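You operate a simulated robot arm through the tools that you are given. There is no shell and no other tool. Be economical: measure what you need, move in short steps, check, and stop when the job is done.

Carry out the task below with a simulated robot arm. There is one attempt and no reset: what you move stays moved.

## Task
Clear the fault on the yellow cabinet and run it at pressure 20.
Fine: switch off and blocked by its slide while its door is open; breaker on, door shut, dial set, Reset, then Run.
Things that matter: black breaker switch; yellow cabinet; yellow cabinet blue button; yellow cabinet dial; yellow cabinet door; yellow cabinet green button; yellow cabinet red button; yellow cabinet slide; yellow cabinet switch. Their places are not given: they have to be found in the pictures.

It is judged by the outcome, as a careful person would: the job done as asked, and still so three seconds after it is handed in. It fails if anything else is knocked over, pushed out of place, dropped, spilled or broken.

## Robot
A 7-joint arm with a two-finger parallel gripper, fixed in place. Base frame: the origin is at the foot of the arm, x ahead of it, y to its left, z up. Lengths are in mm, angles in degrees, forces in N, time in s.
With the tool pointing down near the work surface it reaches from about 280 to 720 mm from the base axis. Its first joint turns from -166.0 to 166.0 degrees. Payload 3.43 kg.
Tool frame: the origin (TCP) lies between the finger pads and is the grasp point; the fingertips stand 34 mm ahead of it; z points along the fingers, y is the line along which they close. The gripper opens to 128 mm. The fingers are 24 mm wide and 12 mm thick; the gripper's body (48 by 130 mm) begins 96 mm behind the TCP.
Orientation is that of the tool frame in the base frame, as a unit quaternion [x, y, z, w]. With the fingers straight down and closing along the base's y, the tool's x points along the base's -x, its y along +y and its z along -z.

## Interface
- The arm moves only by the tool jog_arm. Its argument "steps" is a list of rows, each a list of 3 entries, a list of its own where there are three numbers: the shift along the tool's x, y, z in mm, then the turn, a rotation vector about the tool's x, y, z in degrees, then the closure in counts, from 0 (fully open) to 255 (shut). In form: [[[dx, dy, dz], [rx, ry, rz], fingers], ...]. A call has 1 to 10 rows; each row shifts and turns the commanded pose from where the row before left it, along the tool's axes as they then stand. A row lasts 0.2 s, in which the tool goes at most 50 mm and 8.6 degrees; a call with a longer step from one row to the next is refused whole, and so is a gripper value outside its range. A pose out of reach is approached as far as the arm can. The call stops where the force on the tool passes 40 N (or 10 N more than at its start, if that is more) or the arm is blocked; 0.2 s more then pass. Each finger travels about 108 mm/s and halts on what it meets, pressing with about 43 N; the grip force reading is that of the motor and also rises with nothing between the fingers. The clock runs only during rows and for 0.2 s after the last one: add rows that do not move to give the fingers time. The reply holds the time, the measured pose of the TCP, the force on the tool along the base axes, the opening and the grip force, in the units named above and with some noise, with the torque about the TCP (base axes, N m) and any sound that the robot's microphone picked up.
- Cameras (640 x 400 px; columns grow to the right, rows downward): "scene" is fixed at [227.2, 510.6, 1268.1]; the picture's right is [-0.75, -0.67, 0.00], its down [-0.38, 0.42, -0.82] and it looks along [0.55, -0.62, -0.57] (base axes); focal length 214 px, centre (320, 200). "wrist" rides on the gripper at [76, -11, -160] in the tool frame; the picture's right is [0.15, 0.99, 0.00], its down [-0.88, 0.13, -0.46] and it looks along [-0.45, 0.07, 0.89] (tool axes); focal length 234 px, centre (320, 200).
- grab_frame(camera): a new picture of that camera. It takes no simulated time.
- slide_trunk(by): slides the trunk up (or, below 0, down) by that many mm; the arm rides with it, the base frame stays. It gives what a move gives, with no picture.
- measure_at(camera, pixels): for up to 12 pixels [column, row] of the newest picture of that camera ("zoom" is the newest enlarged one), the place [x, y, z] in the base frame of the surface seen there, good to about 2 mm, but the place of the scene camera against the robot may be out by one fixed shift of up to 18 mm in any direction. It takes no simulated time.
- zoom(camera, box): a new picture of the part [left, top, right, bottom] of that camera's present view, enlarged. It takes no simulated time.
- job_done(): hands the job in; it is judged then, once.

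Work in short steps. Measure before you move; look again where a grasp or a placing could have gone wrong, and mend it. You have 80 turns and 54 pictures in all, those below and enlarged ones among them. Open the gripper and draw the arm clear of the work before you hand the job in, unless the task says otherwise; then end with one line.

The tools are called after "Call:" as a command line: name --argument value ..., lists and objects as JSON in quotes. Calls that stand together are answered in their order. jog_arm: Moves the arm, as the interface text tells. Its arguments: {"type":"object","properties":{"steps":{"type":"array","items":{"type":"array"}}},"required":["steps"]} The other tools are called the same way: slide_trunk (by) slides the trunk up or down; grab_frame (camera) takes a picture; measure_at (camera, pixels) gives the place of the surface under pixels of a picture; zoom (camera, box) takes an enlarged picture of a part of a camera's view; job_done () hands the job in.

At the start:

```text
t: 0.0
tcp_pos: [441.7, 10.0, 1176.9]
tool_rot: [-0.001, 1.0, 0.0, 0.001]
force: [-0.1, 0.7, 0.0]
torque: [0.01, -0.01, 0.0]
opening: 127.6
gripper_force: 0.1
trunk travel left (down, up): [-175.0, 149.0]
```

scene: 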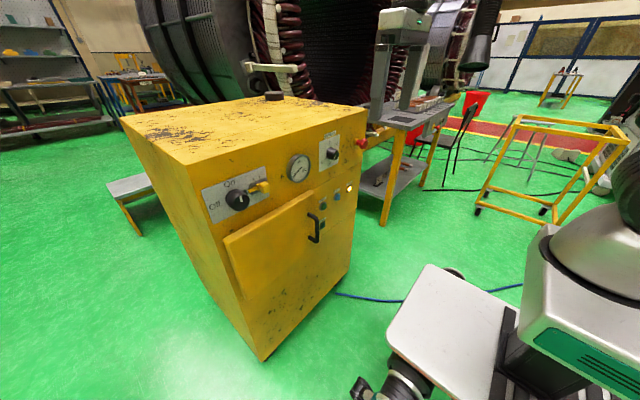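
wrist: 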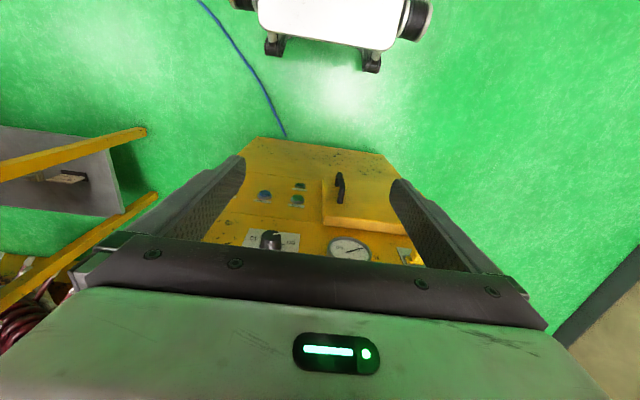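

The scene picture shows the yellow cabinet with a switch (237,200), slide (260,187), gauge (298,168), dial (332,153), buttons (322-350,190-206), and door with handle (316,228). I zoom in on the front panel.

Call:
zoom --camera "scene" --box '[190, 130, 380, 250]'

Call:
zoom --camera "scene" --box '[240, 70, 320, 120]'

```text
3.33 times, centred on (285, 190) of scene
```

zoom: 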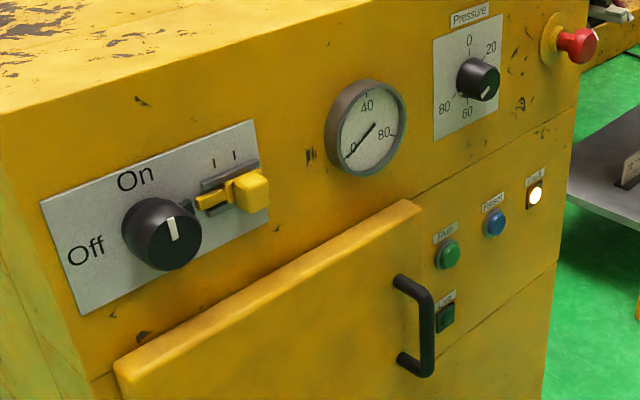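

```text
8.00 times, centred on (280, 95) of scene
```

zoom: 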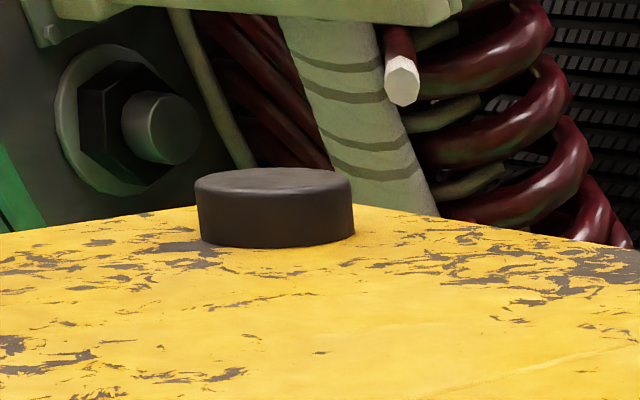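

I measure key points from the scene camera for an overview of the cabinet's geometry.

Call:
measure_at --camera "scene" --pixels '[[237, 200], [264, 187], [298, 168], [332, 153], [360, 143], [323, 206], [337, 197], [349, 188], [322, 225], [316, 228], [208, 190], [250, 250]]'

Call:
measure_at --camera "wrist" --pixels '[[264, 195], [298, 200], [300, 185], [339, 188], [350, 248], [270, 240], [310, 155]]'

Call:
zoom --camera "wrist" --box '[220, 130, 440, 270]'

```text
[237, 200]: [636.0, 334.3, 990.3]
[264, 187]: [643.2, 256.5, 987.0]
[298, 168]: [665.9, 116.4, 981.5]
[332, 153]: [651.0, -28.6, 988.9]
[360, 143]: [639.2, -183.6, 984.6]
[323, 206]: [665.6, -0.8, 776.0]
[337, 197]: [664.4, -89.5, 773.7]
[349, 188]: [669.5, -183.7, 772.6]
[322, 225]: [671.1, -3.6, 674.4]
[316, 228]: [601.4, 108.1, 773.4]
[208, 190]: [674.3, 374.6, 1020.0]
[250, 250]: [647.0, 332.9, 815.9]
```

```text
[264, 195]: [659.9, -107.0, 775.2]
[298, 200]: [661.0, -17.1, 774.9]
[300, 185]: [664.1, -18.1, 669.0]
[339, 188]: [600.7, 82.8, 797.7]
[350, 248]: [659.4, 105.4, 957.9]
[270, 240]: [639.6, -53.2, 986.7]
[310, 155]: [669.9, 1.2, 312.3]
```

```text
2.86 times, centred on (330, 200) of wrist
```

zoom: 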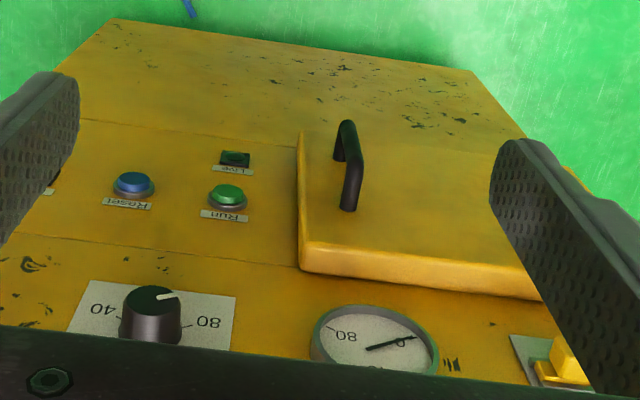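

The wrist camera gives Run at (661,-17,775), and the scene camera reads about 16 mm high in y. Now I pitch the tool up to face the cabinet (about tool y, negative), part way first.

Call:
jog_arm --steps '[[[0, 0, 0], [0, -8.5, 0], 0], [[0, 0, 0], [0, -8.5, 0], 0], [[0, 0, 0], [0, -8.5, 0], 0], [[0, 0, 0], [0, -8.5, 0], 0], [[0, 0, 0], [0, -8.5, 0], 0]]'

```text
t: 1.1
tcp_pos: [447.7, 7.6, 1098.4]
tool_rot: [0.002, 0.974, 0.002, 0.225]
force: [0.2, -0.3, 0.2]
torque: [0.01, 0.0, 0.02]
opening: 128.1
gripper_force: 0.1
trunk travel left (down, up): [-175.0, 149.0]
stopped in row 5: the arm was blocked; the commanded pose is now the measured one
```

The arm was blocked at about 26° pitch, probably because the wrist is too high. I go lower while rotating on.

Call:
jog_arm --steps '[[[15, 0, 30], [0, -4, 0], 0], [[16, 0, 28], [0, -6, 0], 0], [[20, 0, 26], [0, -8, 0], 0], [[22, 0, 22], [0, -8, 0], 0], [[24, 0, 20], [0, -8, 0], 0]]'

Call:
grab_frame --camera "scene"

```text
t: 2.3
tcp_pos: [507.6, 14.5, 946.5]
tool_rot: [0.001, 0.864, 0.001, 0.503]
force: [-0.5, 0.4, 0.3]
torque: [-0.02, 0.01, -0.02]
opening: 127.9
gripper_force: 0.1
out of reach, approached as far as the arm can: row 3, 4, 5
trunk travel left (down, up): [-175.0, 149.0]
```

```text
48 pictures are left
```

scene: 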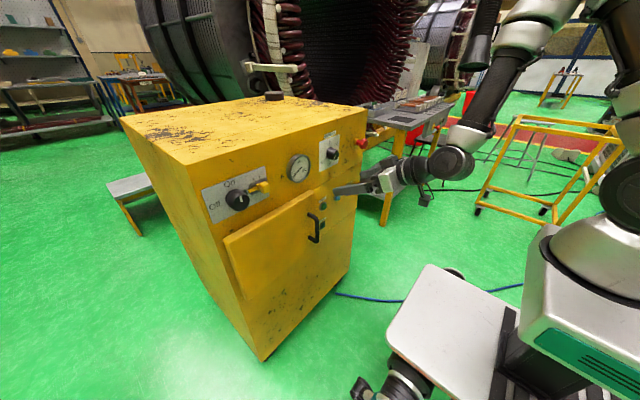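

Pitch is now 60° and the TCP is at (508,14,946), clear of the cabinet. I continue rotating toward 90°.

Call:
jog_arm --steps '[[[0, 0, 0], [0, -7.5, 0], 0], [[0, 0, 0], [0, -7.5, 0], 0], [[0, 0, 0], [0, -7.5, 0], 0], [[0, 0, 0], [0, -7.5, 0], 0], [[0, 0, 0], [0, 0, 0], 0]]'

Call:
grab_frame --camera "wrist"

```text
t: 3.5
tcp_pos: [514.0, 12.6, 943.8]
tool_rot: [0.002, 0.703, 0.002, 0.711]
force: [0.3, 0.4, 0.3]
torque: [0.0, -0.02, 0.0]
opening: 128.1
gripper_force: 0.1
out of reach, approached as far as the arm can: row 1
trunk travel left (down, up): [-175.0, 149.0]
```

```text
47 pictures are left
```

wrist: 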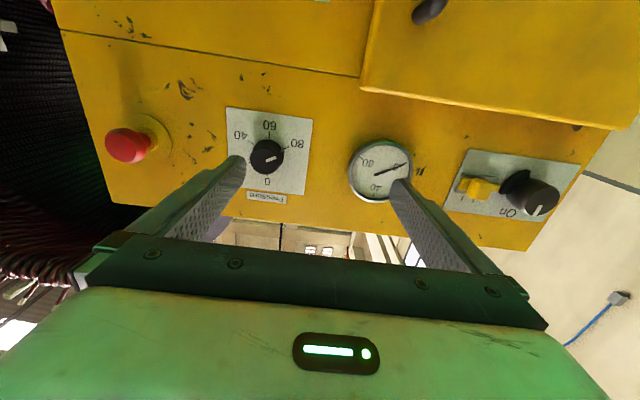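

Now the tool points straight at the panel. The dial (267,155), gauge (380,170), slide (480,187) and switch (540,195) are visible upside down; I zoom in.

Call:
zoom --camera "wrist" --box '[440, 130, 600, 230]'

Call:
zoom --camera "wrist" --box '[210, 95, 338, 215]'

Call:
measure_at --camera "wrist" --pixels '[[268, 155], [267, 127], [262, 146], [290, 115], [480, 186], [494, 188], [466, 184], [540, 198], [533, 212], [555, 180], [515, 180], [127, 146]]'

```text
4.00 times, centred on (520, 180) of wrist
```

zoom: 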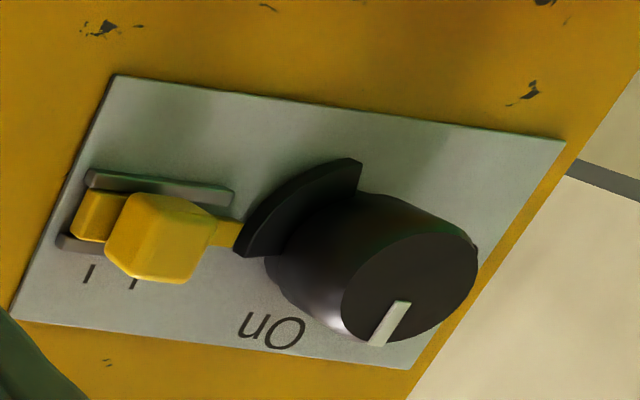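

```text
3.33 times, centred on (274, 155) of wrist
```

zoom: 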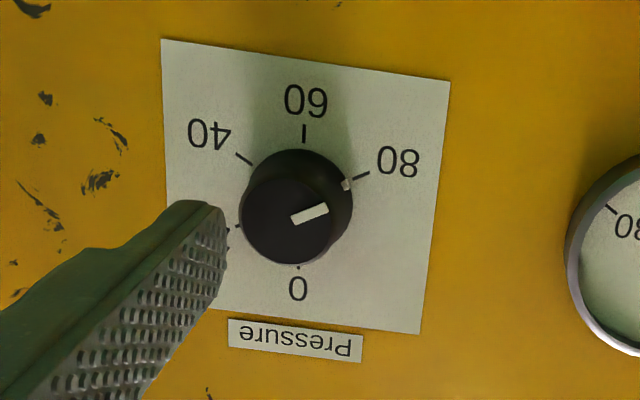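

```text
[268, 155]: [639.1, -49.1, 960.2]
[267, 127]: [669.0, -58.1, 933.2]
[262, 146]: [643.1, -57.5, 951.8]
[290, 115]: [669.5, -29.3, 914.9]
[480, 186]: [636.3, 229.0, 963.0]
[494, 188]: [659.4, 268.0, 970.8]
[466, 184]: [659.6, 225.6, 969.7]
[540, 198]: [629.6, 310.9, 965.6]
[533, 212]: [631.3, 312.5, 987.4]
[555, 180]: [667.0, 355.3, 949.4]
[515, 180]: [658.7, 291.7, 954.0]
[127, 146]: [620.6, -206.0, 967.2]
```

The dial points at 80 (target 20 lies 180° counter-clockwise via 60 and 40); the switch points to On. I move sideways to get in front of switch and slide.

Call:
jog_arm --steps '[[[0, 40, 0], [0, 0, 0], 0], [[0, 40, 0], [0, 0, 0], 0], [[0, 40, 0], [0, 0, 0], 0], [[0, 40, 0], [0, 0, 0], 0], [[0, 40, 0], [0, 0, 0], 0], [[0, 40, 0], [0, 0, 0], 0], [[0, 40, 0], [0, 0, 0], 0], [[0, 20, 0], [0, 0, 0], 0]]'

Call:
zoom --camera "wrist" --box '[160, 90, 400, 240]'

```text
t: 5.3
tcp_pos: [514.8, 314.5, 945.1]
tool_rot: [0.002, 0.703, 0.002, 0.711]
force: [0.3, 0.2, 0.7]
torque: [0.01, -0.01, 0.01]
opening: 128.1
gripper_force: 0.1
trunk travel left (down, up): [-175.0, 149.0]
```

```text
2.67 times, centred on (280, 165) of wrist
```

zoom: 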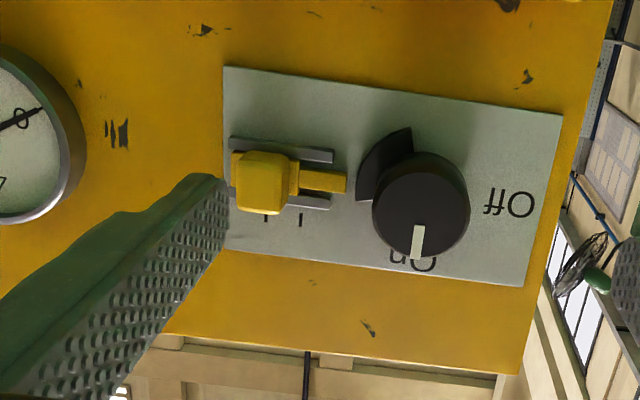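

The switch knob's face is at (420,205) in the zoom with mark at On; the slide is retracted and its tongue is blocked by the knob's collar. I measure these points.

Call:
measure_at --camera "zoom" --pixels '[[418, 205], [417, 228], [376, 208], [467, 208], [420, 165], [418, 257], [260, 183], [240, 183], [285, 183], [260, 160], [330, 183], [380, 170]]'

```text
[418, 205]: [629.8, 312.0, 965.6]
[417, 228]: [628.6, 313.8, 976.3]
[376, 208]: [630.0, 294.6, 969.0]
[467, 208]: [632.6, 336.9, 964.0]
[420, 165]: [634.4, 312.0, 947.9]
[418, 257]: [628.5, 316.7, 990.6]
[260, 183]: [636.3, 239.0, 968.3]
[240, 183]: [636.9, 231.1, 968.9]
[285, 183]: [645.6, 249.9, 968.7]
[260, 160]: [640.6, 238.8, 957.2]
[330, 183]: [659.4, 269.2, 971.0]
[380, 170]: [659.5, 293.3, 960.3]
```

Knob centre is about (630, 315, 968), radius ~22, panel at x≈668. I narrow the gap to ~66 mm to clear the slide, level up, then approach with the fingertips to x≈650.

Call:
jog_arm --steps '[[[-23, 0, 0], [0, 0.6, 0], 123], [[0, 0, 0], [0, 0, 0], 123], [[0, 0, 0], [0, 0, 0], 123], [[0, 0, 30], [0, 0, 0], 123], [[0, 0, 30], [0, 0, 0], 123], [[0, 0, 0], [0, 0, 0], 123]]'

Call:
grab_frame --camera "wrist"

```text
t: 6.7
tcp_pos: [572.6, 315.1, 965.8]
tool_rot: [0.002, 0.708, 0.002, 0.707]
force: [-0.4, -0.3, 0.0]
torque: [0.04, -0.02, 0.01]
opening: 66.5
gripper_force: 0.1
trunk travel left (down, up): [-175.0, 149.0]
```

```text
43 pictures are left
```

wrist: 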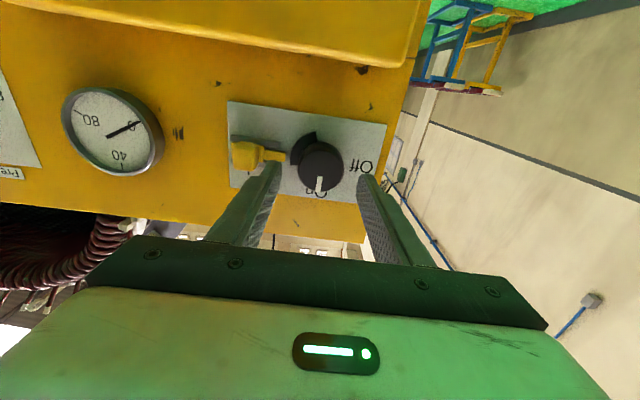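

The fingers straddle the knob centrally and the left finger clears the slide knob. I advance 43 mm and close.

Call:
jog_arm --steps '[[[-2, 0, 20], [0, 0, 0], 123], [[0, 0, 23], [0, 0, 0], 123], [[0, 0, 0], [0, 0, 0], 160], [[0, 0, 0], [0, 0, 0], 180], [[0, 0, 0], [0, 0, 0], 180]]'

```text
t: 7.9
tcp_pos: [617.1, 315.4, 969.0]
tool_rot: [0.001, 0.708, 0.002, 0.706]
force: [1.9, 5.4, 0.0]
torque: [-0.06, 0.3, 0.46]
opening: 45.8
gripper_force: 45.7
trunk travel left (down, up): [-175.0, 149.0]
```

Knob gripped at 45.8 mm opening. I turn −40° about tool z and check the readings.

Call:
jog_arm --steps '[[[0, 0, 0], [0, 0, -8], 180], [[0, 0, 0], [0, 0, -8], 180], [[0, 0, 0], [0, 0, -8], 180], [[0, 0, 0], [0, 0, -8], 180], [[0, 0, 0], [0, 0, -8], 180]]'

Call:
zoom --camera "wrist" --box '[200, 50, 440, 250]'

```text
t: 9.1
tcp_pos: [616.4, 315.5, 968.9]
tool_rot: [-0.241, 0.665, -0.241, 0.664]
force: [5.6, 9.1, -2.7]
torque: [-0.02, 0.57, 0.14]
opening: 45.7
gripper_force: 44.7
trunk travel left (down, up): [-175.0, 149.0]
```

```text
2.00 times, centred on (320, 150) of wrist
```

zoom: 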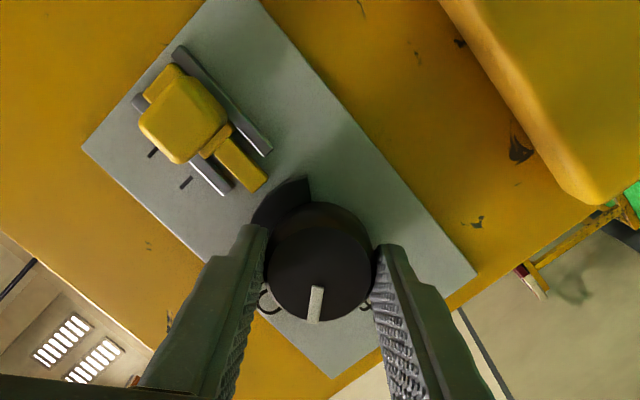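

The mark moved with the fingers, so the knob turns. I continue another 50°.

Call:
jog_arm --steps '[[[0, 0, 0], [0, 0, -8], 180], [[0, 0, 0], [0, 0, -8], 180], [[0, 0, 0], [0, 0, -8], 180], [[0, 0, 0], [0, 0, -8], 180], [[0, 0, 0], [0, 0, -8], 180], [[0, 0, 0], [0, 0, -8], 180], [[0, 0, 0], [0, 0, -3], 180], [[0, 0, 0], [0, 0, 0], 180]]'

Call:
zoom --camera "wrist" --box '[200, 50, 440, 250]'

```text
t: 10.9
tcp_pos: [617.1, 313.1, 970.2]
tool_rot: [0.503, -0.497, 0.503, -0.496]
force: [3.1, 10.0, 3.2]
torque: [0.73, 0.02, -0.26]
opening: 45.9
gripper_force: 44.9
trunk travel left (down, up): [-175.0, 149.0]
```

```text
2.00 times, centred on (320, 150) of wrist
```

zoom: 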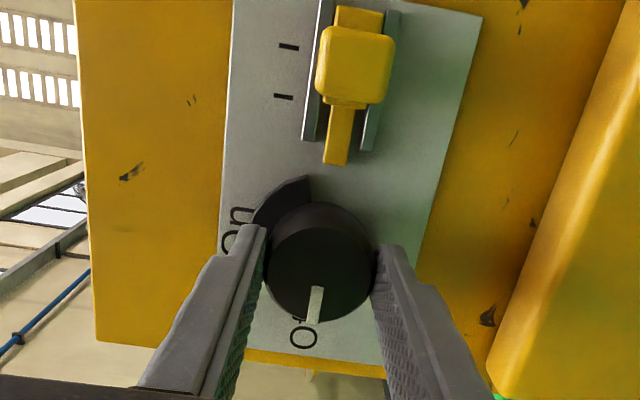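

The mark now points at Off and the collar has cleared the tongue's path. I measure the slide, then open and withdraw.

Call:
measure_at --camera "zoom" --pixels '[[288, 47], [284, 97], [355, 65], [322, 70], [390, 70], [350, 95], [355, 32], [338, 160]]'

Call:
jog_arm --steps '[[[0, 0, 0], [0, 0, 0], 123], [[0, 0, 0], [0, 0, 0], 123], [[0, 0, -30], [0, 0, 0], 123], [[0, 0, -30], [0, 0, 0], 123], [[0, 0, 0], [0, 0, 0], 123]]'

Call:
zoom --camera "wrist" --box '[200, 50, 440, 250]'

```text
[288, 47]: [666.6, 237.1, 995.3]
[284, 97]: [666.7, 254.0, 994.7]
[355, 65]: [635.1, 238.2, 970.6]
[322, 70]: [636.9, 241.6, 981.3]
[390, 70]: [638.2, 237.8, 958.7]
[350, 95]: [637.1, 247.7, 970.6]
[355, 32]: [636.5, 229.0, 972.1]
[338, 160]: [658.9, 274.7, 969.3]
```

```text
t: 12.1
tcp_pos: [555.5, 312.8, 970.4]
tool_rot: [0.503, -0.497, 0.503, -0.497]
force: [-0.1, 0.7, -0.5]
torque: [-0.05, -0.01, -0.01]
opening: 66.1
gripper_force: 0.2
trunk travel left (down, up): [-175.0, 149.0]
```

```text
2.00 times, centred on (320, 150) of wrist
```

zoom: 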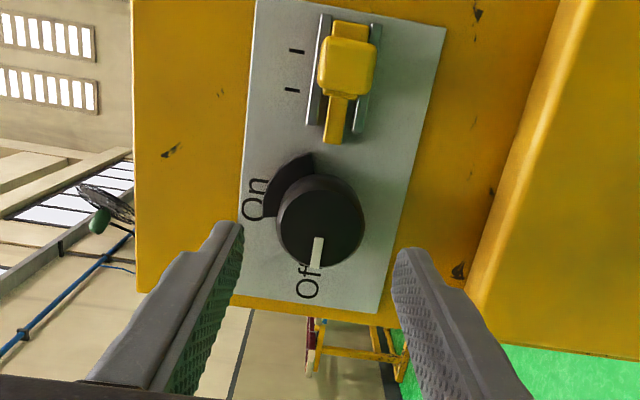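

Off confirmed. The slide (knob centre y≈238, z≈970) must travel 17 mm toward the switch. I shift in front of it and advance, fingers above and below.

Call:
jog_arm --steps '[[[37, 0, 0], [0, 0, 0], 140], [[37, 0, 0], [0, 0, 0], 140], [[0, 0, 0], [0, 0, 0], 140], [[0, 0, 30], [0, 0, 0], 140], [[0, 0, 27], [0, 0, 0], 140], [[0, 0, 0], [0, 0, 0], 190], [[0, 0, 0], [0, 0, 0], 215], [[0, 0, 0], [0, 0, 0], 215]]'

Call:
zoom --camera "wrist" --box '[200, 50, 440, 250]'

```text
t: 13.9
tcp_pos: [613.0, 239.6, 969.2]
tool_rot: [0.504, -0.498, 0.502, -0.496]
force: [-0.4, -0.5, -7.1]
torque: [0.96, -0.04, 0.22]
opening: 25.6
gripper_force: 44.4
trunk travel left (down, up): [-175.0, 149.0]
```

```text
2.00 times, centred on (320, 150) of wrist
```

zoom: 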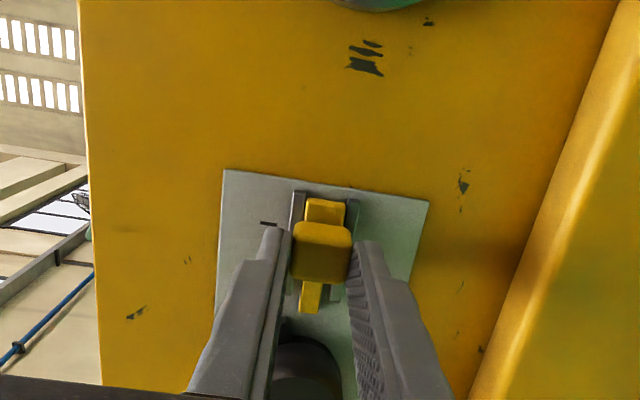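

The slide knob is gripped (25.6 mm). I slide it 17 mm toward +y (tool −x).

Call:
jog_arm --steps '[[[-6, 0, 0], [0, 0, 0], 215], [[-6, 0, 0], [0, 0, 0], 215], [[-6, 0, 0], [0, 0, 0], 215], [[0, 0, 0], [0, 0, 0], 215]]'

```text
t: 14.9
tcp_pos: [612.3, 255.4, 970.4]
tool_rot: [0.503, -0.498, 0.503, -0.495]
force: [-7.2, -10.0, -8.9]
torque: [0.85, -0.03, 0.1]
opening: 25.5
gripper_force: 45.2
trunk travel left (down, up): [-175.0, 149.0]
```

Moved ~16 mm with a −10 N reaction, likely at the stop. I release, withdraw and look.

Call:
jog_arm --steps '[[[0, 0, 0], [0, 0, 0], 140], [[0, 0, 0], [0, 0, 0], 140], [[0, 0, -40], [0, 0, 0], 140], [[0, 0, -40], [0, 0, 0], 140], [[0, 0, 0], [0, 0, 0], 140]]'

Call:
zoom --camera "wrist" --box '[200, 50, 440, 250]'

```text
t: 16.1
tcp_pos: [532.1, 258.9, 971.8]
tool_rot: [0.503, -0.498, 0.503, -0.496]
force: [-1.0, -1.0, 0.0]
torque: [0.01, 0.04, 0.0]
opening: 57.7
gripper_force: 0.1
trunk travel left (down, up): [-175.0, 149.0]
```

```text
2.00 times, centred on (320, 150) of wrist
```

zoom: 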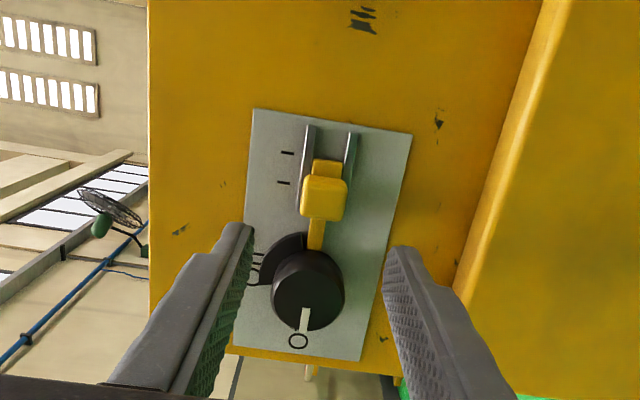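

The slide tongue is now in the blocking position beside the Off switch. Next the door: I roll the tool back +90° and then go to the handle.

Call:
jog_arm --steps '[[[0, 0, -20], [0, 0, 8.5], 100], [[0, 0, 0], [0, 0, 8.5], 100], [[0, 0, 0], [0, 0, 8.5], 100], [[0, 0, 0], [0, 0, 8.5], 100], [[0, 0, 0], [0, 0, 8.5], 100], [[0, 0, 0], [0, 0, 8.5], 100], [[0, 0, 0], [0, 0, 8.5], 100], [[0, 0, 0], [0, 0, 8.5], 100], [[0, 0, 0], [0, 0, 8.5], 100], [[0, 0, 0], [0, 0, 8.5], 100]]'

Call:
jog_arm --steps '[[[0, 0, 0], [0, 0, 5.5], 100], [[40, -42, 0], [0, 0, 0], 100], [[40, -42, 0], [0, 0, 0], 100], [[40, -42, 0], [0, 0, 0], 100], [[40, -42, 0], [0, 0, 0], 100], [[20, 0, 0], [0, 0, 0], 100], [[0, 0, 0], [0, 0, 0], 100]]'

Call:
grab_frame --camera "wrist"

```text
t: 18.3
tcp_pos: [513.5, 256.8, 969.9]
tool_rot: [-0.034, 0.707, -0.035, 0.706]
force: [-0.1, 0.8, 0.7]
torque: [0.0, -0.01, -0.03]
opening: 77.8
gripper_force: 0.2
trunk travel left (down, up): [-175.0, 149.0]
```

```text
refused: row 2 steps farther than a row can; nothing moved
```

```text
37 pictures are left
```

wrist: 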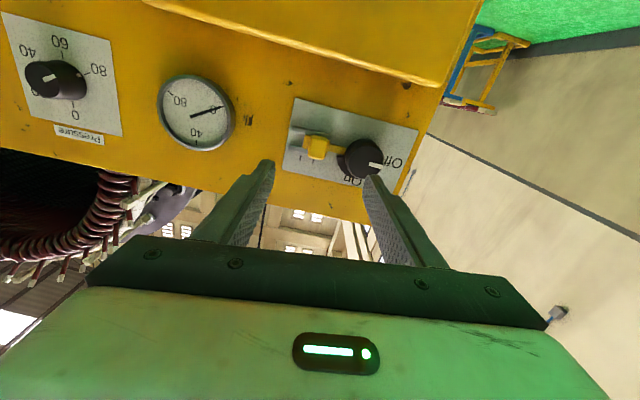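

The second call was refused for step length, so I redo the translation with smaller steps toward (510, 89, 790).

Call:
jog_arm --steps '[[[0, 0, 0], [0, 0, 5.5], 100], [[33, -33, 0], [0, 0, 0], 100], [[33, -33, 0], [0, 0, 0], 100], [[33, -33, 0], [0, 0, 0], 100], [[33, -33, 0], [0, 0, 0], 100], [[33, -33, 0], [0, 0, 0], 100], [[10, 0, 0], [0, 0, 0], 100], [[0, 0, 0], [0, 0, 0], 100]]'

Call:
grab_frame --camera "wrist"

```text
t: 20.1
tcp_pos: [512.5, 91.7, 795.6]
tool_rot: [-0.002, 0.708, -0.001, 0.707]
force: [0.1, -0.2, -0.2]
torque: [-0.01, 0.06, 0.01]
opening: 77.9
gripper_force: 0.1
trunk travel left (down, up): [-175.0, 149.0]
```

```text
36 pictures are left
```

wrist: 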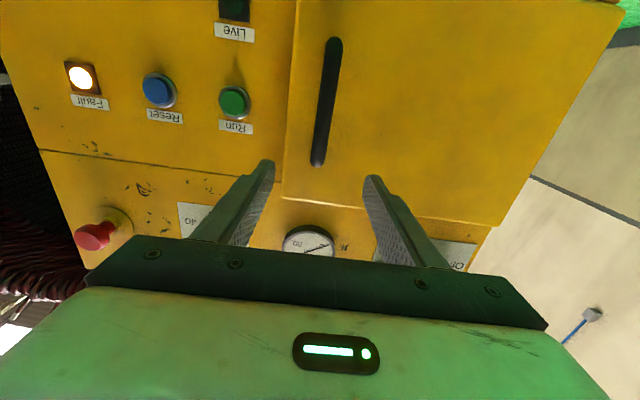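

The handle is at (327,100), lamps "Fault" (lit) and "Live" (dark), Reset (158,90), Run (234,100). I measure them and the door's edges.

Call:
measure_at --camera "wrist" --pixels '[[333, 45], [327, 100], [319, 155], [300, 100], [284, 192], [490, 220], [600, 10], [158, 90], [234, 100], [400, 120], [400, 207], [95, 237]]'

```text
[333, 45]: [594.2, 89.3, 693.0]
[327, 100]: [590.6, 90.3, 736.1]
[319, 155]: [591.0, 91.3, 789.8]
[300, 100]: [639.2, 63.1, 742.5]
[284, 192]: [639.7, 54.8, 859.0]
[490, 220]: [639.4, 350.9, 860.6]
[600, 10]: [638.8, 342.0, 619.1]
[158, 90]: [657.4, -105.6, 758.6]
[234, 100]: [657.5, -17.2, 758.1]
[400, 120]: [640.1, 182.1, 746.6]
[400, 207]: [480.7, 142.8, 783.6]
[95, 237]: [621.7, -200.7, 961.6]
```

Handle bar is vertical at (591, 90, 690–800), door face x=639, hinge side at y≈350. I line up at z≈745, move in so tips stay short of the door and close.

Call:
jog_arm --steps '[[[46, -1, 0], [0, 0, 0], 100], [[0, 0, 40], [0, 0, 0], 100], [[0, 0, 40], [0, 0, 0], 100], [[0, 0, 0], [0, 0, 0], 180], [[0, 0, 0], [0, 0, 0], 240], [[0, 0, 0], [0, 0, 0], 240], [[0, 0, 0], [0, 0, 0], 240]]'

```text
t: 21.7
tcp_pos: [591.5, 89.8, 748.9]
tool_rot: [0.0, 0.707, -0.002, 0.707]
force: [-1.0, -4.7, -0.9]
torque: [0.38, -0.09, -0.12]
opening: 15.4
gripper_force: 45.0
trunk travel left (down, up): [-175.0, 149.0]
```

Gripped the bar (15.4 mm). I start pulling the door along the hinge arc, 12° first.

Call:
jog_arm --steps '[[[0, 4, -13.6], [3, 0, 0], 240], [[0, 4, -13.6], [3, 0, 0], 240], [[0, 4, -13.6], [3, 0, 0], 240], [[0, 4, -13.6], [3, 0, 0], 240]]'

Call:
grab_frame --camera "scene"

```text
t: 22.7
tcp_pos: [540.3, 108.8, 748.2]
tool_rot: [0.073, 0.705, -0.077, 0.702]
force: [-6.2, -12.4, -6.2]
torque: [0.29, -0.88, -0.04]
opening: 15.8
gripper_force: 44.6
trunk travel left (down, up): [-175.0, 149.0]
```

```text
35 pictures are left
```

scene: 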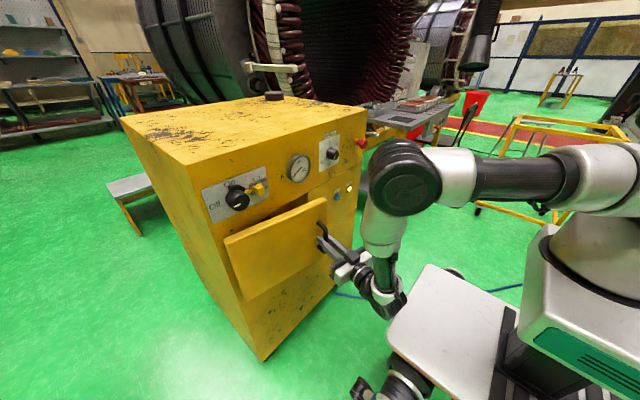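

The door is swinging. The −12 N sideways force says a bit less y; I continue for 36° more with an adjusted arc.

Call:
jog_arm --steps '[[[0, 5, -27], [6, 0, 0], 240], [[0, 6, -27], [6, 0, 0], 240], [[0, 6, -27], [6, 0, 0], 240], [[0, 6, -27], [6, 0, 0], 240], [[0, 6, -27], [6, 0, 0], 240], [[0, 6, -27], [6, 0, 0], 240]]'

```text
t: 24.1
tcp_pos: [417.0, 216.1, 749.4]
tool_rot: [0.286, 0.647, -0.286, 0.647]
force: [22.7, 17.6, -14.0]
torque: [0.56, 0.43, 0.44]
opening: 15.5
gripper_force: 44.5
trunk travel left (down, up): [-175.0, 149.0]
```

Yaw is ~48° and the 28 N is pulling toward the hinge; I add more y and continue carefully.

Call:
jog_arm --steps '[[[0, 11, -26], [6, 0, 0], 240], [[0, 9, -27], [6, 0, 0], 240], [[0, 8, -27], [6, 0, 0], 240], [[0, 8, -27], [6, 0, 0], 240]]'

Call:
grab_frame --camera "scene"

Call:
grab_frame --camera "wrist"

```text
t: 24.9
tcp_pos: [385.9, 286.7, 750.0]
tool_rot: [0.378, 0.592, -0.392, 0.594]
force: [-8.8, -3.7, 7.8]
torque: [0.53, -0.83, 0.03]
opening: 15.8
gripper_force: 44.8
out of reach, approached as far as the arm can: row 4
trunk travel left (down, up): [-175.0, 149.0]
stopped in row 4: the force on the tool passed its limit at 45 N (the readings are from after the stop); the commanded pose is now the measured one
```

```text
34 pictures are left
```

scene: 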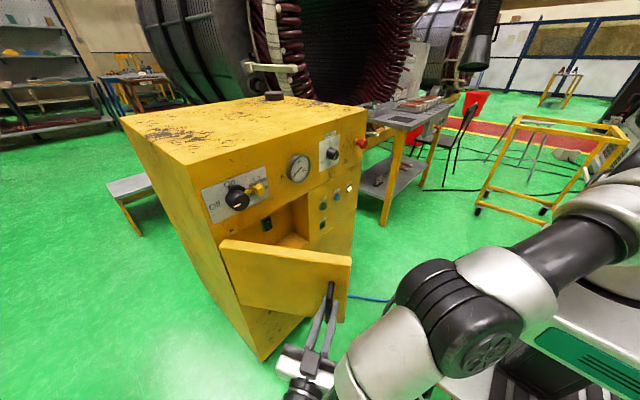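

```text
33 pictures are left
```

wrist: 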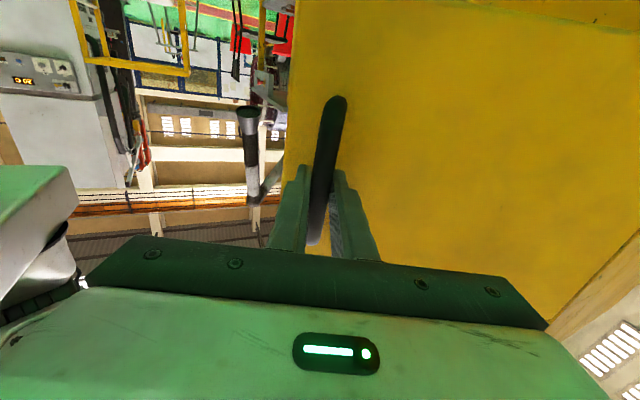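

The door is open about 65° and the black breaker shows at (267,223) in the scene. I zoom and measure it.

Call:
zoom --camera "scene" --box '[230, 195, 350, 270]'

Call:
measure_at --camera "scene" --pixels '[[267, 223], [266, 218], [267, 229], [352, 256], [345, 320], [297, 240], [250, 225]]'

```text
5.33 times, centred on (290, 232) of scene
```

zoom: 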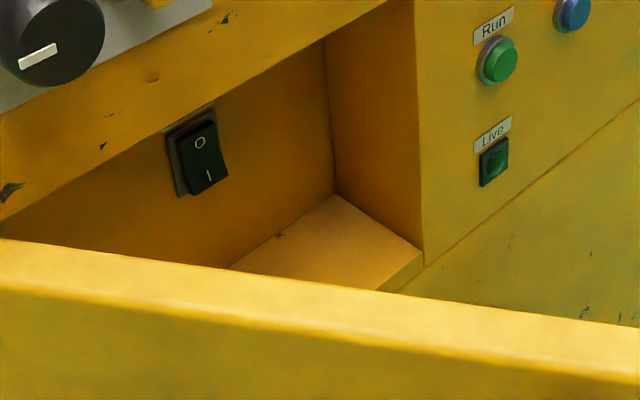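

```text
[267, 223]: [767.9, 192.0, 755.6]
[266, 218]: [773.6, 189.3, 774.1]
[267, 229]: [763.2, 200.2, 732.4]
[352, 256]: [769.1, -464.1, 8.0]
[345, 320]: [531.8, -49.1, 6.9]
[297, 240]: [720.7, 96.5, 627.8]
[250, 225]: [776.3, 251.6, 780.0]
```

Breaker rocker is at roughly (765, 180, 750) after shift, O on top pressed in; the lower "I" half must be pressed. The door should open wider, so I release the handle, back off and go up over the door.

Call:
jog_arm --steps '[[[0, 0, 0], [0, 0, 0], 120], [[0, 0, 0], [0, 0, 0], 120], [[0, 0, -30], [0, 0, 0], 120], [[0, 0, -30], [0, 0, 0], 120], [[-40, 0, -10], [-4, 0, 0], 120], [[-40, 0, 0], [-8, 0, 0], 120], [[-40, 0, 0], [-8, 0, 0], 120], [[-40, 0, 0], [-8, 0, 0], 120], [[-40, 0, 0], [-8, 0, 0], 120], [[-40, 0, 0], [-8, 0, 0], 120]]'

Call:
grab_frame --camera "scene"

```text
t: 27.1
tcp_pos: [368.5, 337.8, 987.3]
tool_rot: [0.127, 0.697, -0.141, 0.692]
force: [-0.8, 0.7, -0.2]
torque: [0.0, 0.01, -0.04]
opening: 67.3
gripper_force: 0.1
out of reach, approached as far as the arm can: row 4
trunk travel left (down, up): [-175.0, 149.0]
```

```text
31 pictures are left
```

scene: 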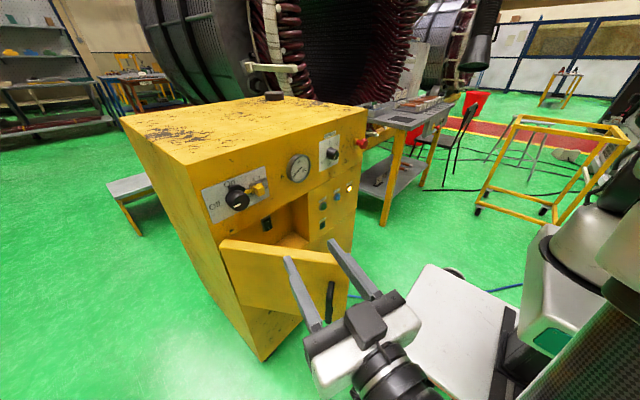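

The door stays open at ~65°. I yaw the tool toward +y by 52° so the fingertips can push the door's inner face, then translate over the door to the −y side at height.

Call:
jog_arm --steps '[[[-10, 0, 0], [-8, 0, 0], 220], [[0, 0, 0], [-8, 0, 0], 255], [[0, 0, 0], [-8, 0, 0], 255], [[0, 0, 0], [-8, 0, 0], 255], [[0, 0, 0], [-8, 0, 0], 255], [[0, 0, 0], [-8, 0, 0], 255], [[0, 0, 0], [-4, 0, 0], 255], [[0, 0, 0], [0, 0, 0], 255]]'

Call:
jog_arm --steps '[[[0, -40, -8], [0, 0, 0], 255], [[0, -40, -8], [0, 0, 0], 255], [[0, -40, -8], [0, 0, 0], 255], [[0, -40, -8], [0, 0, 0], 255], [[0, -40, -8], [0, 0, 0], 255], [[0, -35, -8], [0, 0, 0], 255], [[0, 0, 0], [0, 0, 0], 255]]'

Call:
grab_frame --camera "scene"

```text
t: 28.9
tcp_pos: [369.3, 336.8, 995.9]
tool_rot: [-0.188, 0.688, 0.179, 0.678]
force: [0.1, -0.6, -0.5]
torque: [0.04, -0.02, 0.01]
opening: 0.0
gripper_force: 32.6
trunk travel left (down, up): [-175.0, 149.0]
```

```text
t: 30.5
tcp_pos: [485.1, 142.0, 973.2]
tool_rot: [-0.188, 0.688, 0.178, 0.678]
force: [0.7, -0.2, 0.5]
torque: [0.01, -0.04, -0.01]
opening: 0.2
gripper_force: 33.5
out of reach, approached as far as the arm can: row 1, 2, 3, 4
trunk travel left (down, up): [-175.0, 149.0]
```

```text
30 pictures are left
```

scene: 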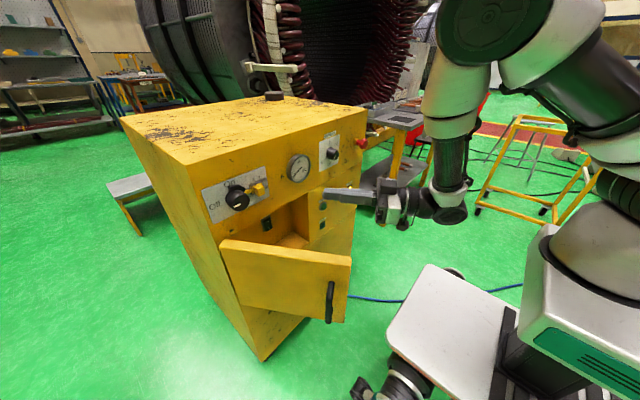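

Clear on the −y side of the door. I lower to z≈790 and back 40 mm in x, then sweep +y toward the door's inner face.

Call:
jog_arm --steps '[[[40, 4, -7], [0, 0, 0], 255], [[40, 4, -7], [0, 0, 0], 255], [[40, 4, -7], [0, 0, 0], 255], [[40, 4, -7], [0, 0, 0], 255], [[20, 4, -7], [0, 0, 0], 255], [[0, 17, 10], [0, 0, 0], 255], [[0, 17, 10], [0, 0, 0], 255], [[0, 17, 10], [0, 0, 0], 255], [[0, 17, 10], [0, 0, 0], 255]]'

Call:
grab_frame --camera "wrist"

```text
t: 32.5
tcp_pos: [442.0, 216.9, 791.7]
tool_rot: [-0.188, 0.688, 0.178, 0.678]
force: [0.2, -0.6, -0.4]
torque: [0.01, 0.0, 0.0]
opening: 0.2
gripper_force: 32.6
trunk travel left (down, up): [-175.0, 149.0]
```

```text
29 pictures are left
```

wrist: 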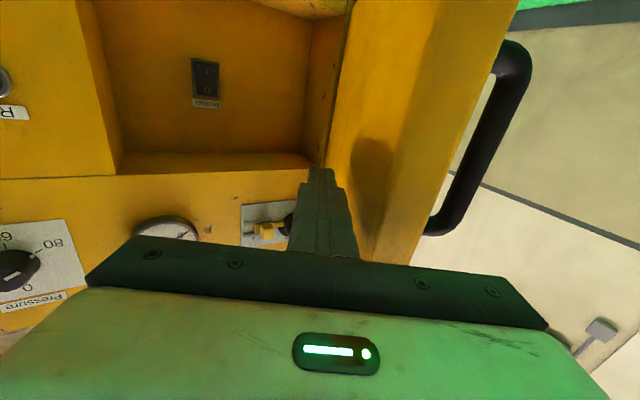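

The fingertips are near the door's inner face and the breaker is visible at (206,78). I measure it, then push +y.

Call:
measure_at --camera "wrist" --pixels '[[206, 78], [206, 70], [206, 88], [206, 64], [207, 94], [195, 78], [217, 78], [120, 155], [310, 150], [250, 158]]'

Call:
zoom --camera "wrist" --box '[166, 40, 246, 120]'

Call:
jog_arm --steps '[[[0, 17, 10], [0, 0, 0], 255], [[0, 17, 10], [0, 0, 0], 255], [[0, 17, 10], [0, 0, 0], 255], [[0, 17, 10], [0, 0, 0], 255], [[0, 17, 10], [0, 0, 0], 255], [[0, 17, 10], [0, 0, 0], 255]]'

Call:
grab_frame --camera "wrist"

```text
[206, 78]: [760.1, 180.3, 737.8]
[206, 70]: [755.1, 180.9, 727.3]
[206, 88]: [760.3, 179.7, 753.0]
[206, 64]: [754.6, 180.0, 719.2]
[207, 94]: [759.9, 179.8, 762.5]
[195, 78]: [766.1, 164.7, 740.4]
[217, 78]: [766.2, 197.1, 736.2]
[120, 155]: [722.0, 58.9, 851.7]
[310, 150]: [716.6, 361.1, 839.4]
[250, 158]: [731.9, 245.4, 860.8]
```

```text
5.00 times, centred on (206, 80) of wrist
```

zoom: 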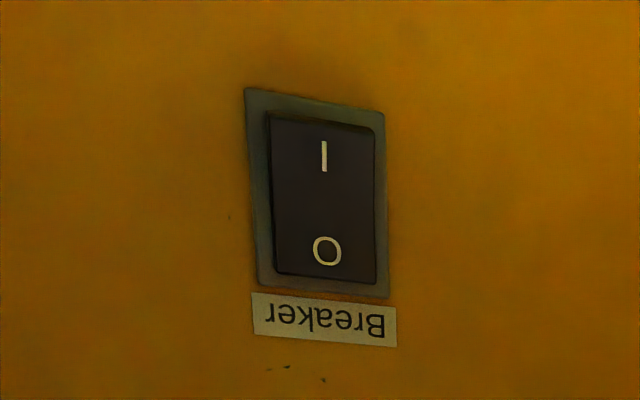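

```text
t: 33.9
tcp_pos: [441.8, 333.7, 792.0]
tool_rot: [-0.187, 0.688, 0.178, 0.678]
force: [0.4, -0.1, 0.5]
torque: [0.0, -0.02, -0.01]
opening: 0.0
gripper_force: 33.3
trunk travel left (down, up): [-175.0, 149.0]
```

```text
27 pictures are left
```

wrist: 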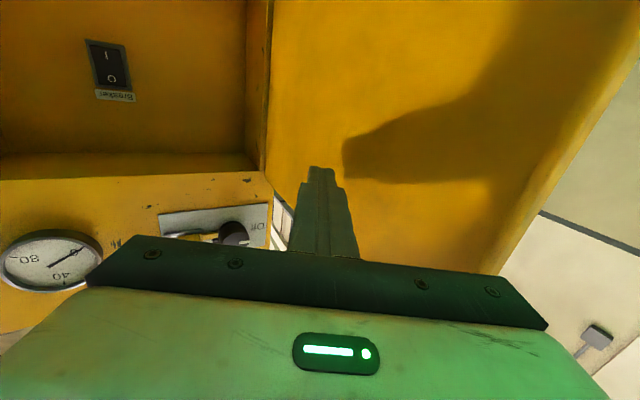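

The door moved beyond ~90°. Breaker "I" half is at (755,180,722). I retreat −y, yaw back to straight, and line up at z≈722.

Call:
jog_arm --steps '[[[0, -35, -20], [0, 0, 0], 255], [[0, -35, -20], [0, 0, 0], 255], [[0, -35, -20], [0, 0, 0], 255], [[20, 0, 0], [7.6, 0, 0], 255], [[20, 0, 0], [7.6, 0, 0], 255], [[20, 0, 0], [7.6, 0, 0], 255], [[10, -20, 0], [7.6, 0, 0], 255], [[0, -14, 20], [0, -0.5, 0], 255], [[0, 0, 0], [0, 0, 0], 255]]'

Call:
grab_frame --camera "scene"

```text
t: 35.9
tcp_pos: [463.0, 178.0, 723.4]
tool_rot: [-0.003, 0.708, -0.009, 0.707]
force: [0.4, 0.7, 0.6]
torque: [0.01, 0.02, -0.01]
opening: 0.0
gripper_force: 33.2
trunk travel left (down, up): [-175.0, 149.0]
```

```text
26 pictures are left
```

scene: 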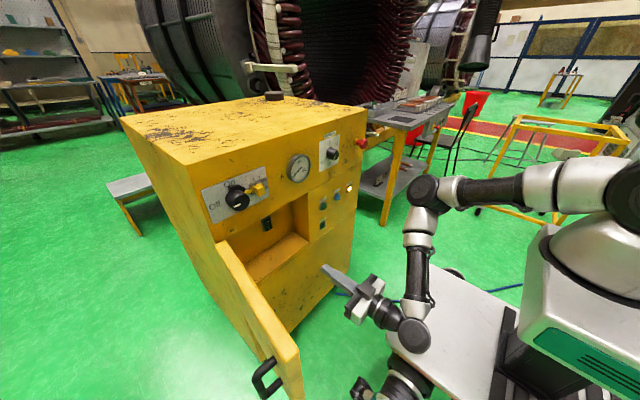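

The door is wide open and the path is clear. I advance to just short of the rocker (tip ≈ 745).

Call:
jog_arm --steps '[[[0, 0, 40], [0, 0, 0], 255], [[0, 0, 40], [0, 0, 0], 255], [[0, 0, 40], [0, 0, 0], 255], [[0, 0, 40], [0, 0, 0], 255], [[0, 0, 40], [0, 0, 0], 255], [[0, 0, 40], [0, 0, 0], 255], [[0, 0, 0], [0, 0, 0], 255]]'

Call:
zoom --camera "wrist" --box '[220, 50, 420, 250]'

```text
t: 37.5
tcp_pos: [704.9, 178.2, 722.7]
tool_rot: [-0.003, 0.708, -0.009, 0.707]
force: [0.3, 0.8, 0.6]
torque: [0.02, 0.0, 0.03]
opening: 0.2
gripper_force: 33.3
trunk travel left (down, up): [-175.0, 149.0]
```

```text
2.00 times, centred on (320, 150) of wrist
```

zoom: 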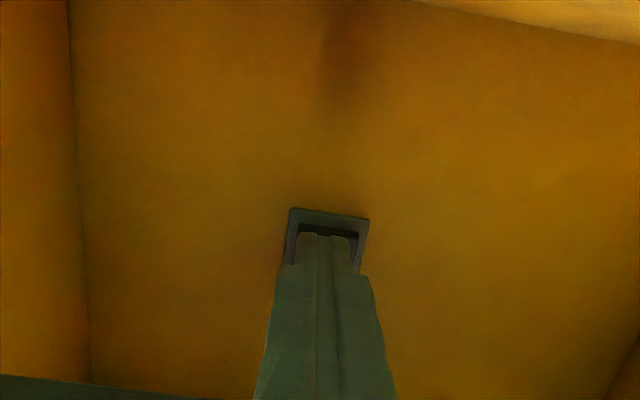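

The tip is in front of the rocker's lower half. I press in small steps.

Call:
jog_arm --steps '[[[0, 0, 8], [0, 0, 0], 255], [[0, 0, 6], [0, 0, 0], 255], [[0, 0, 4], [0, 0, 0], 255], [[0, 0, 4], [0, 0, 0], 255], [[0, 0, 4], [0, 0, 0], 255], [[0, 0, 3], [0, 0, 0], 255]]'

```text
t: 38.7
tcp_pos: [723.8, 177.1, 719.4]
tool_rot: [-0.004, 0.709, -0.007, 0.705]
force: [-11.5, 0.0, 4.0]
torque: [0.02, -0.26, 0.01]
opening: 0.0
gripper_force: 32.5
trunk travel left (down, up): [-175.0, 149.0]
stopped in row 5: the force on the tool passed its limit at 48 N (the readings are from after the stop); the commanded pose is now the measured one
```

Force reached 48 N. I withdraw 100 mm and look at the rocker.

Call:
jog_arm --steps '[[[0, 0, -30], [0, 0, 0], 255], [[0, 0, -40], [0, 0, 0], 255], [[0, 0, -40], [0, 0, 0], 255], [[20, -30, -10], [0, 0, 0], 255], [[0, 0, 0], [0, 0, 0], 255]]'

Call:
zoom --camera "wrist" --box '[220, 50, 460, 250]'

```text
t: 39.9
tcp_pos: [605.3, 148.8, 699.4]
tool_rot: [-0.005, 0.709, -0.009, 0.705]
force: [0.2, -0.1, -0.4]
torque: [-0.01, -0.04, 0.01]
opening: 0.0
gripper_force: 33.3
trunk travel left (down, up): [-175.0, 149.0]
```

```text
2.00 times, centred on (340, 150) of wrist
```

zoom: 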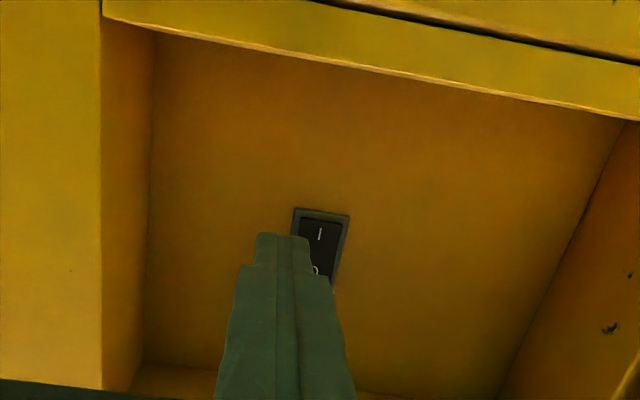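

Call:
measure_at --camera "zoom" --pixels '[[320, 234], [320, 225], [322, 250], [325, 260], [345, 225], [322, 270]]'

Call:
zoom --camera "wrist" --box '[350, 140, 410, 200]'

```text
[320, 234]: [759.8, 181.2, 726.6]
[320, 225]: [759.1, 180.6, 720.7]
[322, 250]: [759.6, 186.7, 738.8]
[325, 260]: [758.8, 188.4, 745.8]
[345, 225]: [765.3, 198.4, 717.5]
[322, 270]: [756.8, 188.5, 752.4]
```

```text
6.67 times, centred on (380, 170) of wrist
```

zoom: 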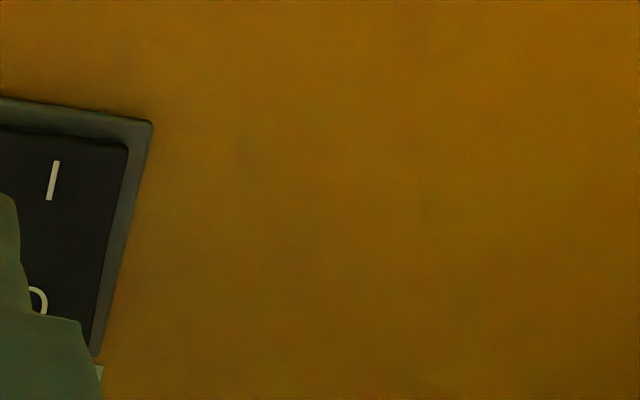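

The rocker flipped: bottom now at x≈759.5, top at 757 (before: 755 / 760). Next shut the door; I measure where it stands from the scene camera.

Call:
grab_frame --camera "scene"

Call:
measure_at --camera "scene" --pixels '[[297, 350], [281, 362], [218, 246], [260, 375], [285, 385], [272, 300]]'

```text
22 pictures are left
```

scene: 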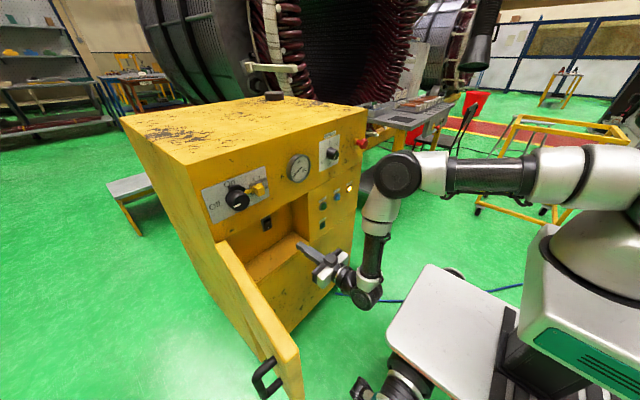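

```text
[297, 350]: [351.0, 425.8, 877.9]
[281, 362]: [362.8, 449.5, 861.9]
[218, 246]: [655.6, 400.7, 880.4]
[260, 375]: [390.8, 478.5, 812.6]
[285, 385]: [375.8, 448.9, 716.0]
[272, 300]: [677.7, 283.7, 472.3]
```

The door stands at ~97°, its end at about (350,415). To shut it I push its outer face from the +y side: first back out and up.

Call:
jog_arm --steps '[[[0, 0, -40], [0, 0, 0], 255], [[0, 0, -40], [0, 0, 0], 255], [[0, 0, -40], [0, 0, 0], 255], [[-45, 0, 0], [0, 0, 0], 255], [[-45, 0, 0], [0, 0, 0], 255], [[-45, 0, 0], [0, 0, 0], 255], [[-45, 0, 0], [0, 0, 0], 255], [[-45, 0, 0], [0, 0, 0], 255], [[-45, 0, 0], [0, 0, 0], 255], [[-45, 0, 0], [0, 0, 0], 255]]'

Call:
jog_arm --steps '[[[0, 42, 0], [0, 0, 0], 255], [[0, 42, 0], [0, 0, 0], 255], [[0, 42, 0], [0, 0, 0], 255], [[0, 42, 0], [0, 0, 0], 255], [[0, 42, 0], [0, 0, 0], 255], [[0, 42, 0], [0, 0, 0], 255], [[0, 42, 0], [0, 0, 0], 255], [[0, 42, 0], [0, 0, 0], 255], [[0, 30, 0], [0, 0, 0], 255]]'

```text
t: 42.1
tcp_pos: [485.4, 152.8, 1017.7]
tool_rot: [-0.004, 0.709, -0.009, 0.705]
force: [0.3, 0.4, 1.0]
torque: [-0.03, -0.02, 0.02]
opening: 0.1
gripper_force: 33.3
trunk travel left (down, up): [-175.0, 149.0]
```

```text
t: 44.1
tcp_pos: [488.0, 520.5, 1010.3]
tool_rot: [-0.003, 0.709, -0.009, 0.705]
force: [-0.1, -0.4, 0.0]
torque: [0.0, 0.0, 0.02]
opening: 0.1
gripper_force: 32.8
trunk travel left (down, up): [-175.0, 149.0]
```

Now at (488,520,1010). I yaw 45° to point toward −y and move back a little.

Call:
jog_arm --steps '[[[0, 10, -30], [0, 0, 0], 255], [[0, 0, -30], [7.5, 0, 0], 255], [[0, 0, 0], [7.5, 0, 0], 255], [[0, 0, 0], [7.5, 0, 0], 255], [[0, 0, 0], [7.5, 0, 0], 255], [[0, 0, 0], [7.5, 0, 0], 255], [[0, 0, 0], [7.5, 0, 0], 255], [[0, 0, 0], [0, 0, 0], 255]]'

Call:
grab_frame --camera "scene"

```text
t: 45.9
tcp_pos: [418.8, 511.7, 1040.1]
tool_rot: [0.244, 0.661, -0.258, 0.661]
force: [0.1, 0.2, -0.4]
torque: [0.01, 0.02, 0.0]
opening: 0.0
gripper_force: 32.6
out of reach, approached as far as the arm can: row 6, 7
trunk travel left (down, up): [-175.0, 149.0]
```

```text
21 pictures are left
```

scene: 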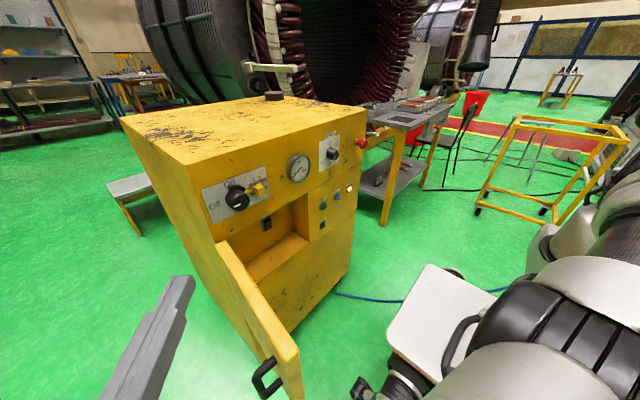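

Tip at about (442,487), clear of the door's outer face and handle. I lower ~225 mm.

Call:
jog_arm --steps '[[[45, 0, 0], [0, 0, 0], 255], [[45, 0, 0], [0, 0, 0], 255], [[45, 0, 0], [0, 0, 0], 255], [[45, 0, 0], [0, 0, 0], 255], [[25, 0, 0], [0, 0, 0], 255], [[0, 0, 0], [0, 0, 0], 255]]'

Call:
grab_frame --camera "wrist"

```text
t: 47.3
tcp_pos: [396.3, 478.7, 873.6]
tool_rot: [0.245, 0.661, -0.256, 0.662]
force: [-0.1, 0.0, 0.0]
torque: [0.0, -0.02, 0.0]
opening: 0.2
gripper_force: 33.1
out of reach, approached as far as the arm can: row 1, 2, 3, 4, 5
trunk travel left (down, up): [-175.0, 149.0]
```

```text
20 pictures are left
```

wrist: 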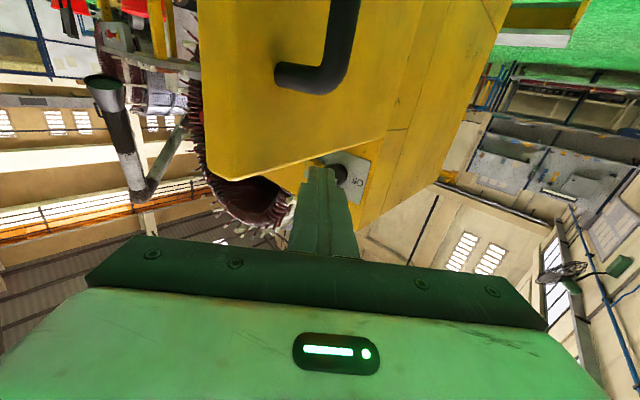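

The arm is at its reach limit at z=874; the trunk can lower it. First I measure the handle and the door face near the fingertip.

Call:
measure_at --camera "wrist" --pixels '[[315, 78], [285, 75], [345, 30], [335, 75], [300, 150], [220, 180], [380, 120], [325, 175]]'

```text
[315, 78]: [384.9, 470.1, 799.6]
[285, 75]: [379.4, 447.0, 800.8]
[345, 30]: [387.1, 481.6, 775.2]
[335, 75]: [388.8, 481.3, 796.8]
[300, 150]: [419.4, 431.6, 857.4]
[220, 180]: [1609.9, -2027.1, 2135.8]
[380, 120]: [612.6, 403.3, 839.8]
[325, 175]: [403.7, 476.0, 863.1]
```

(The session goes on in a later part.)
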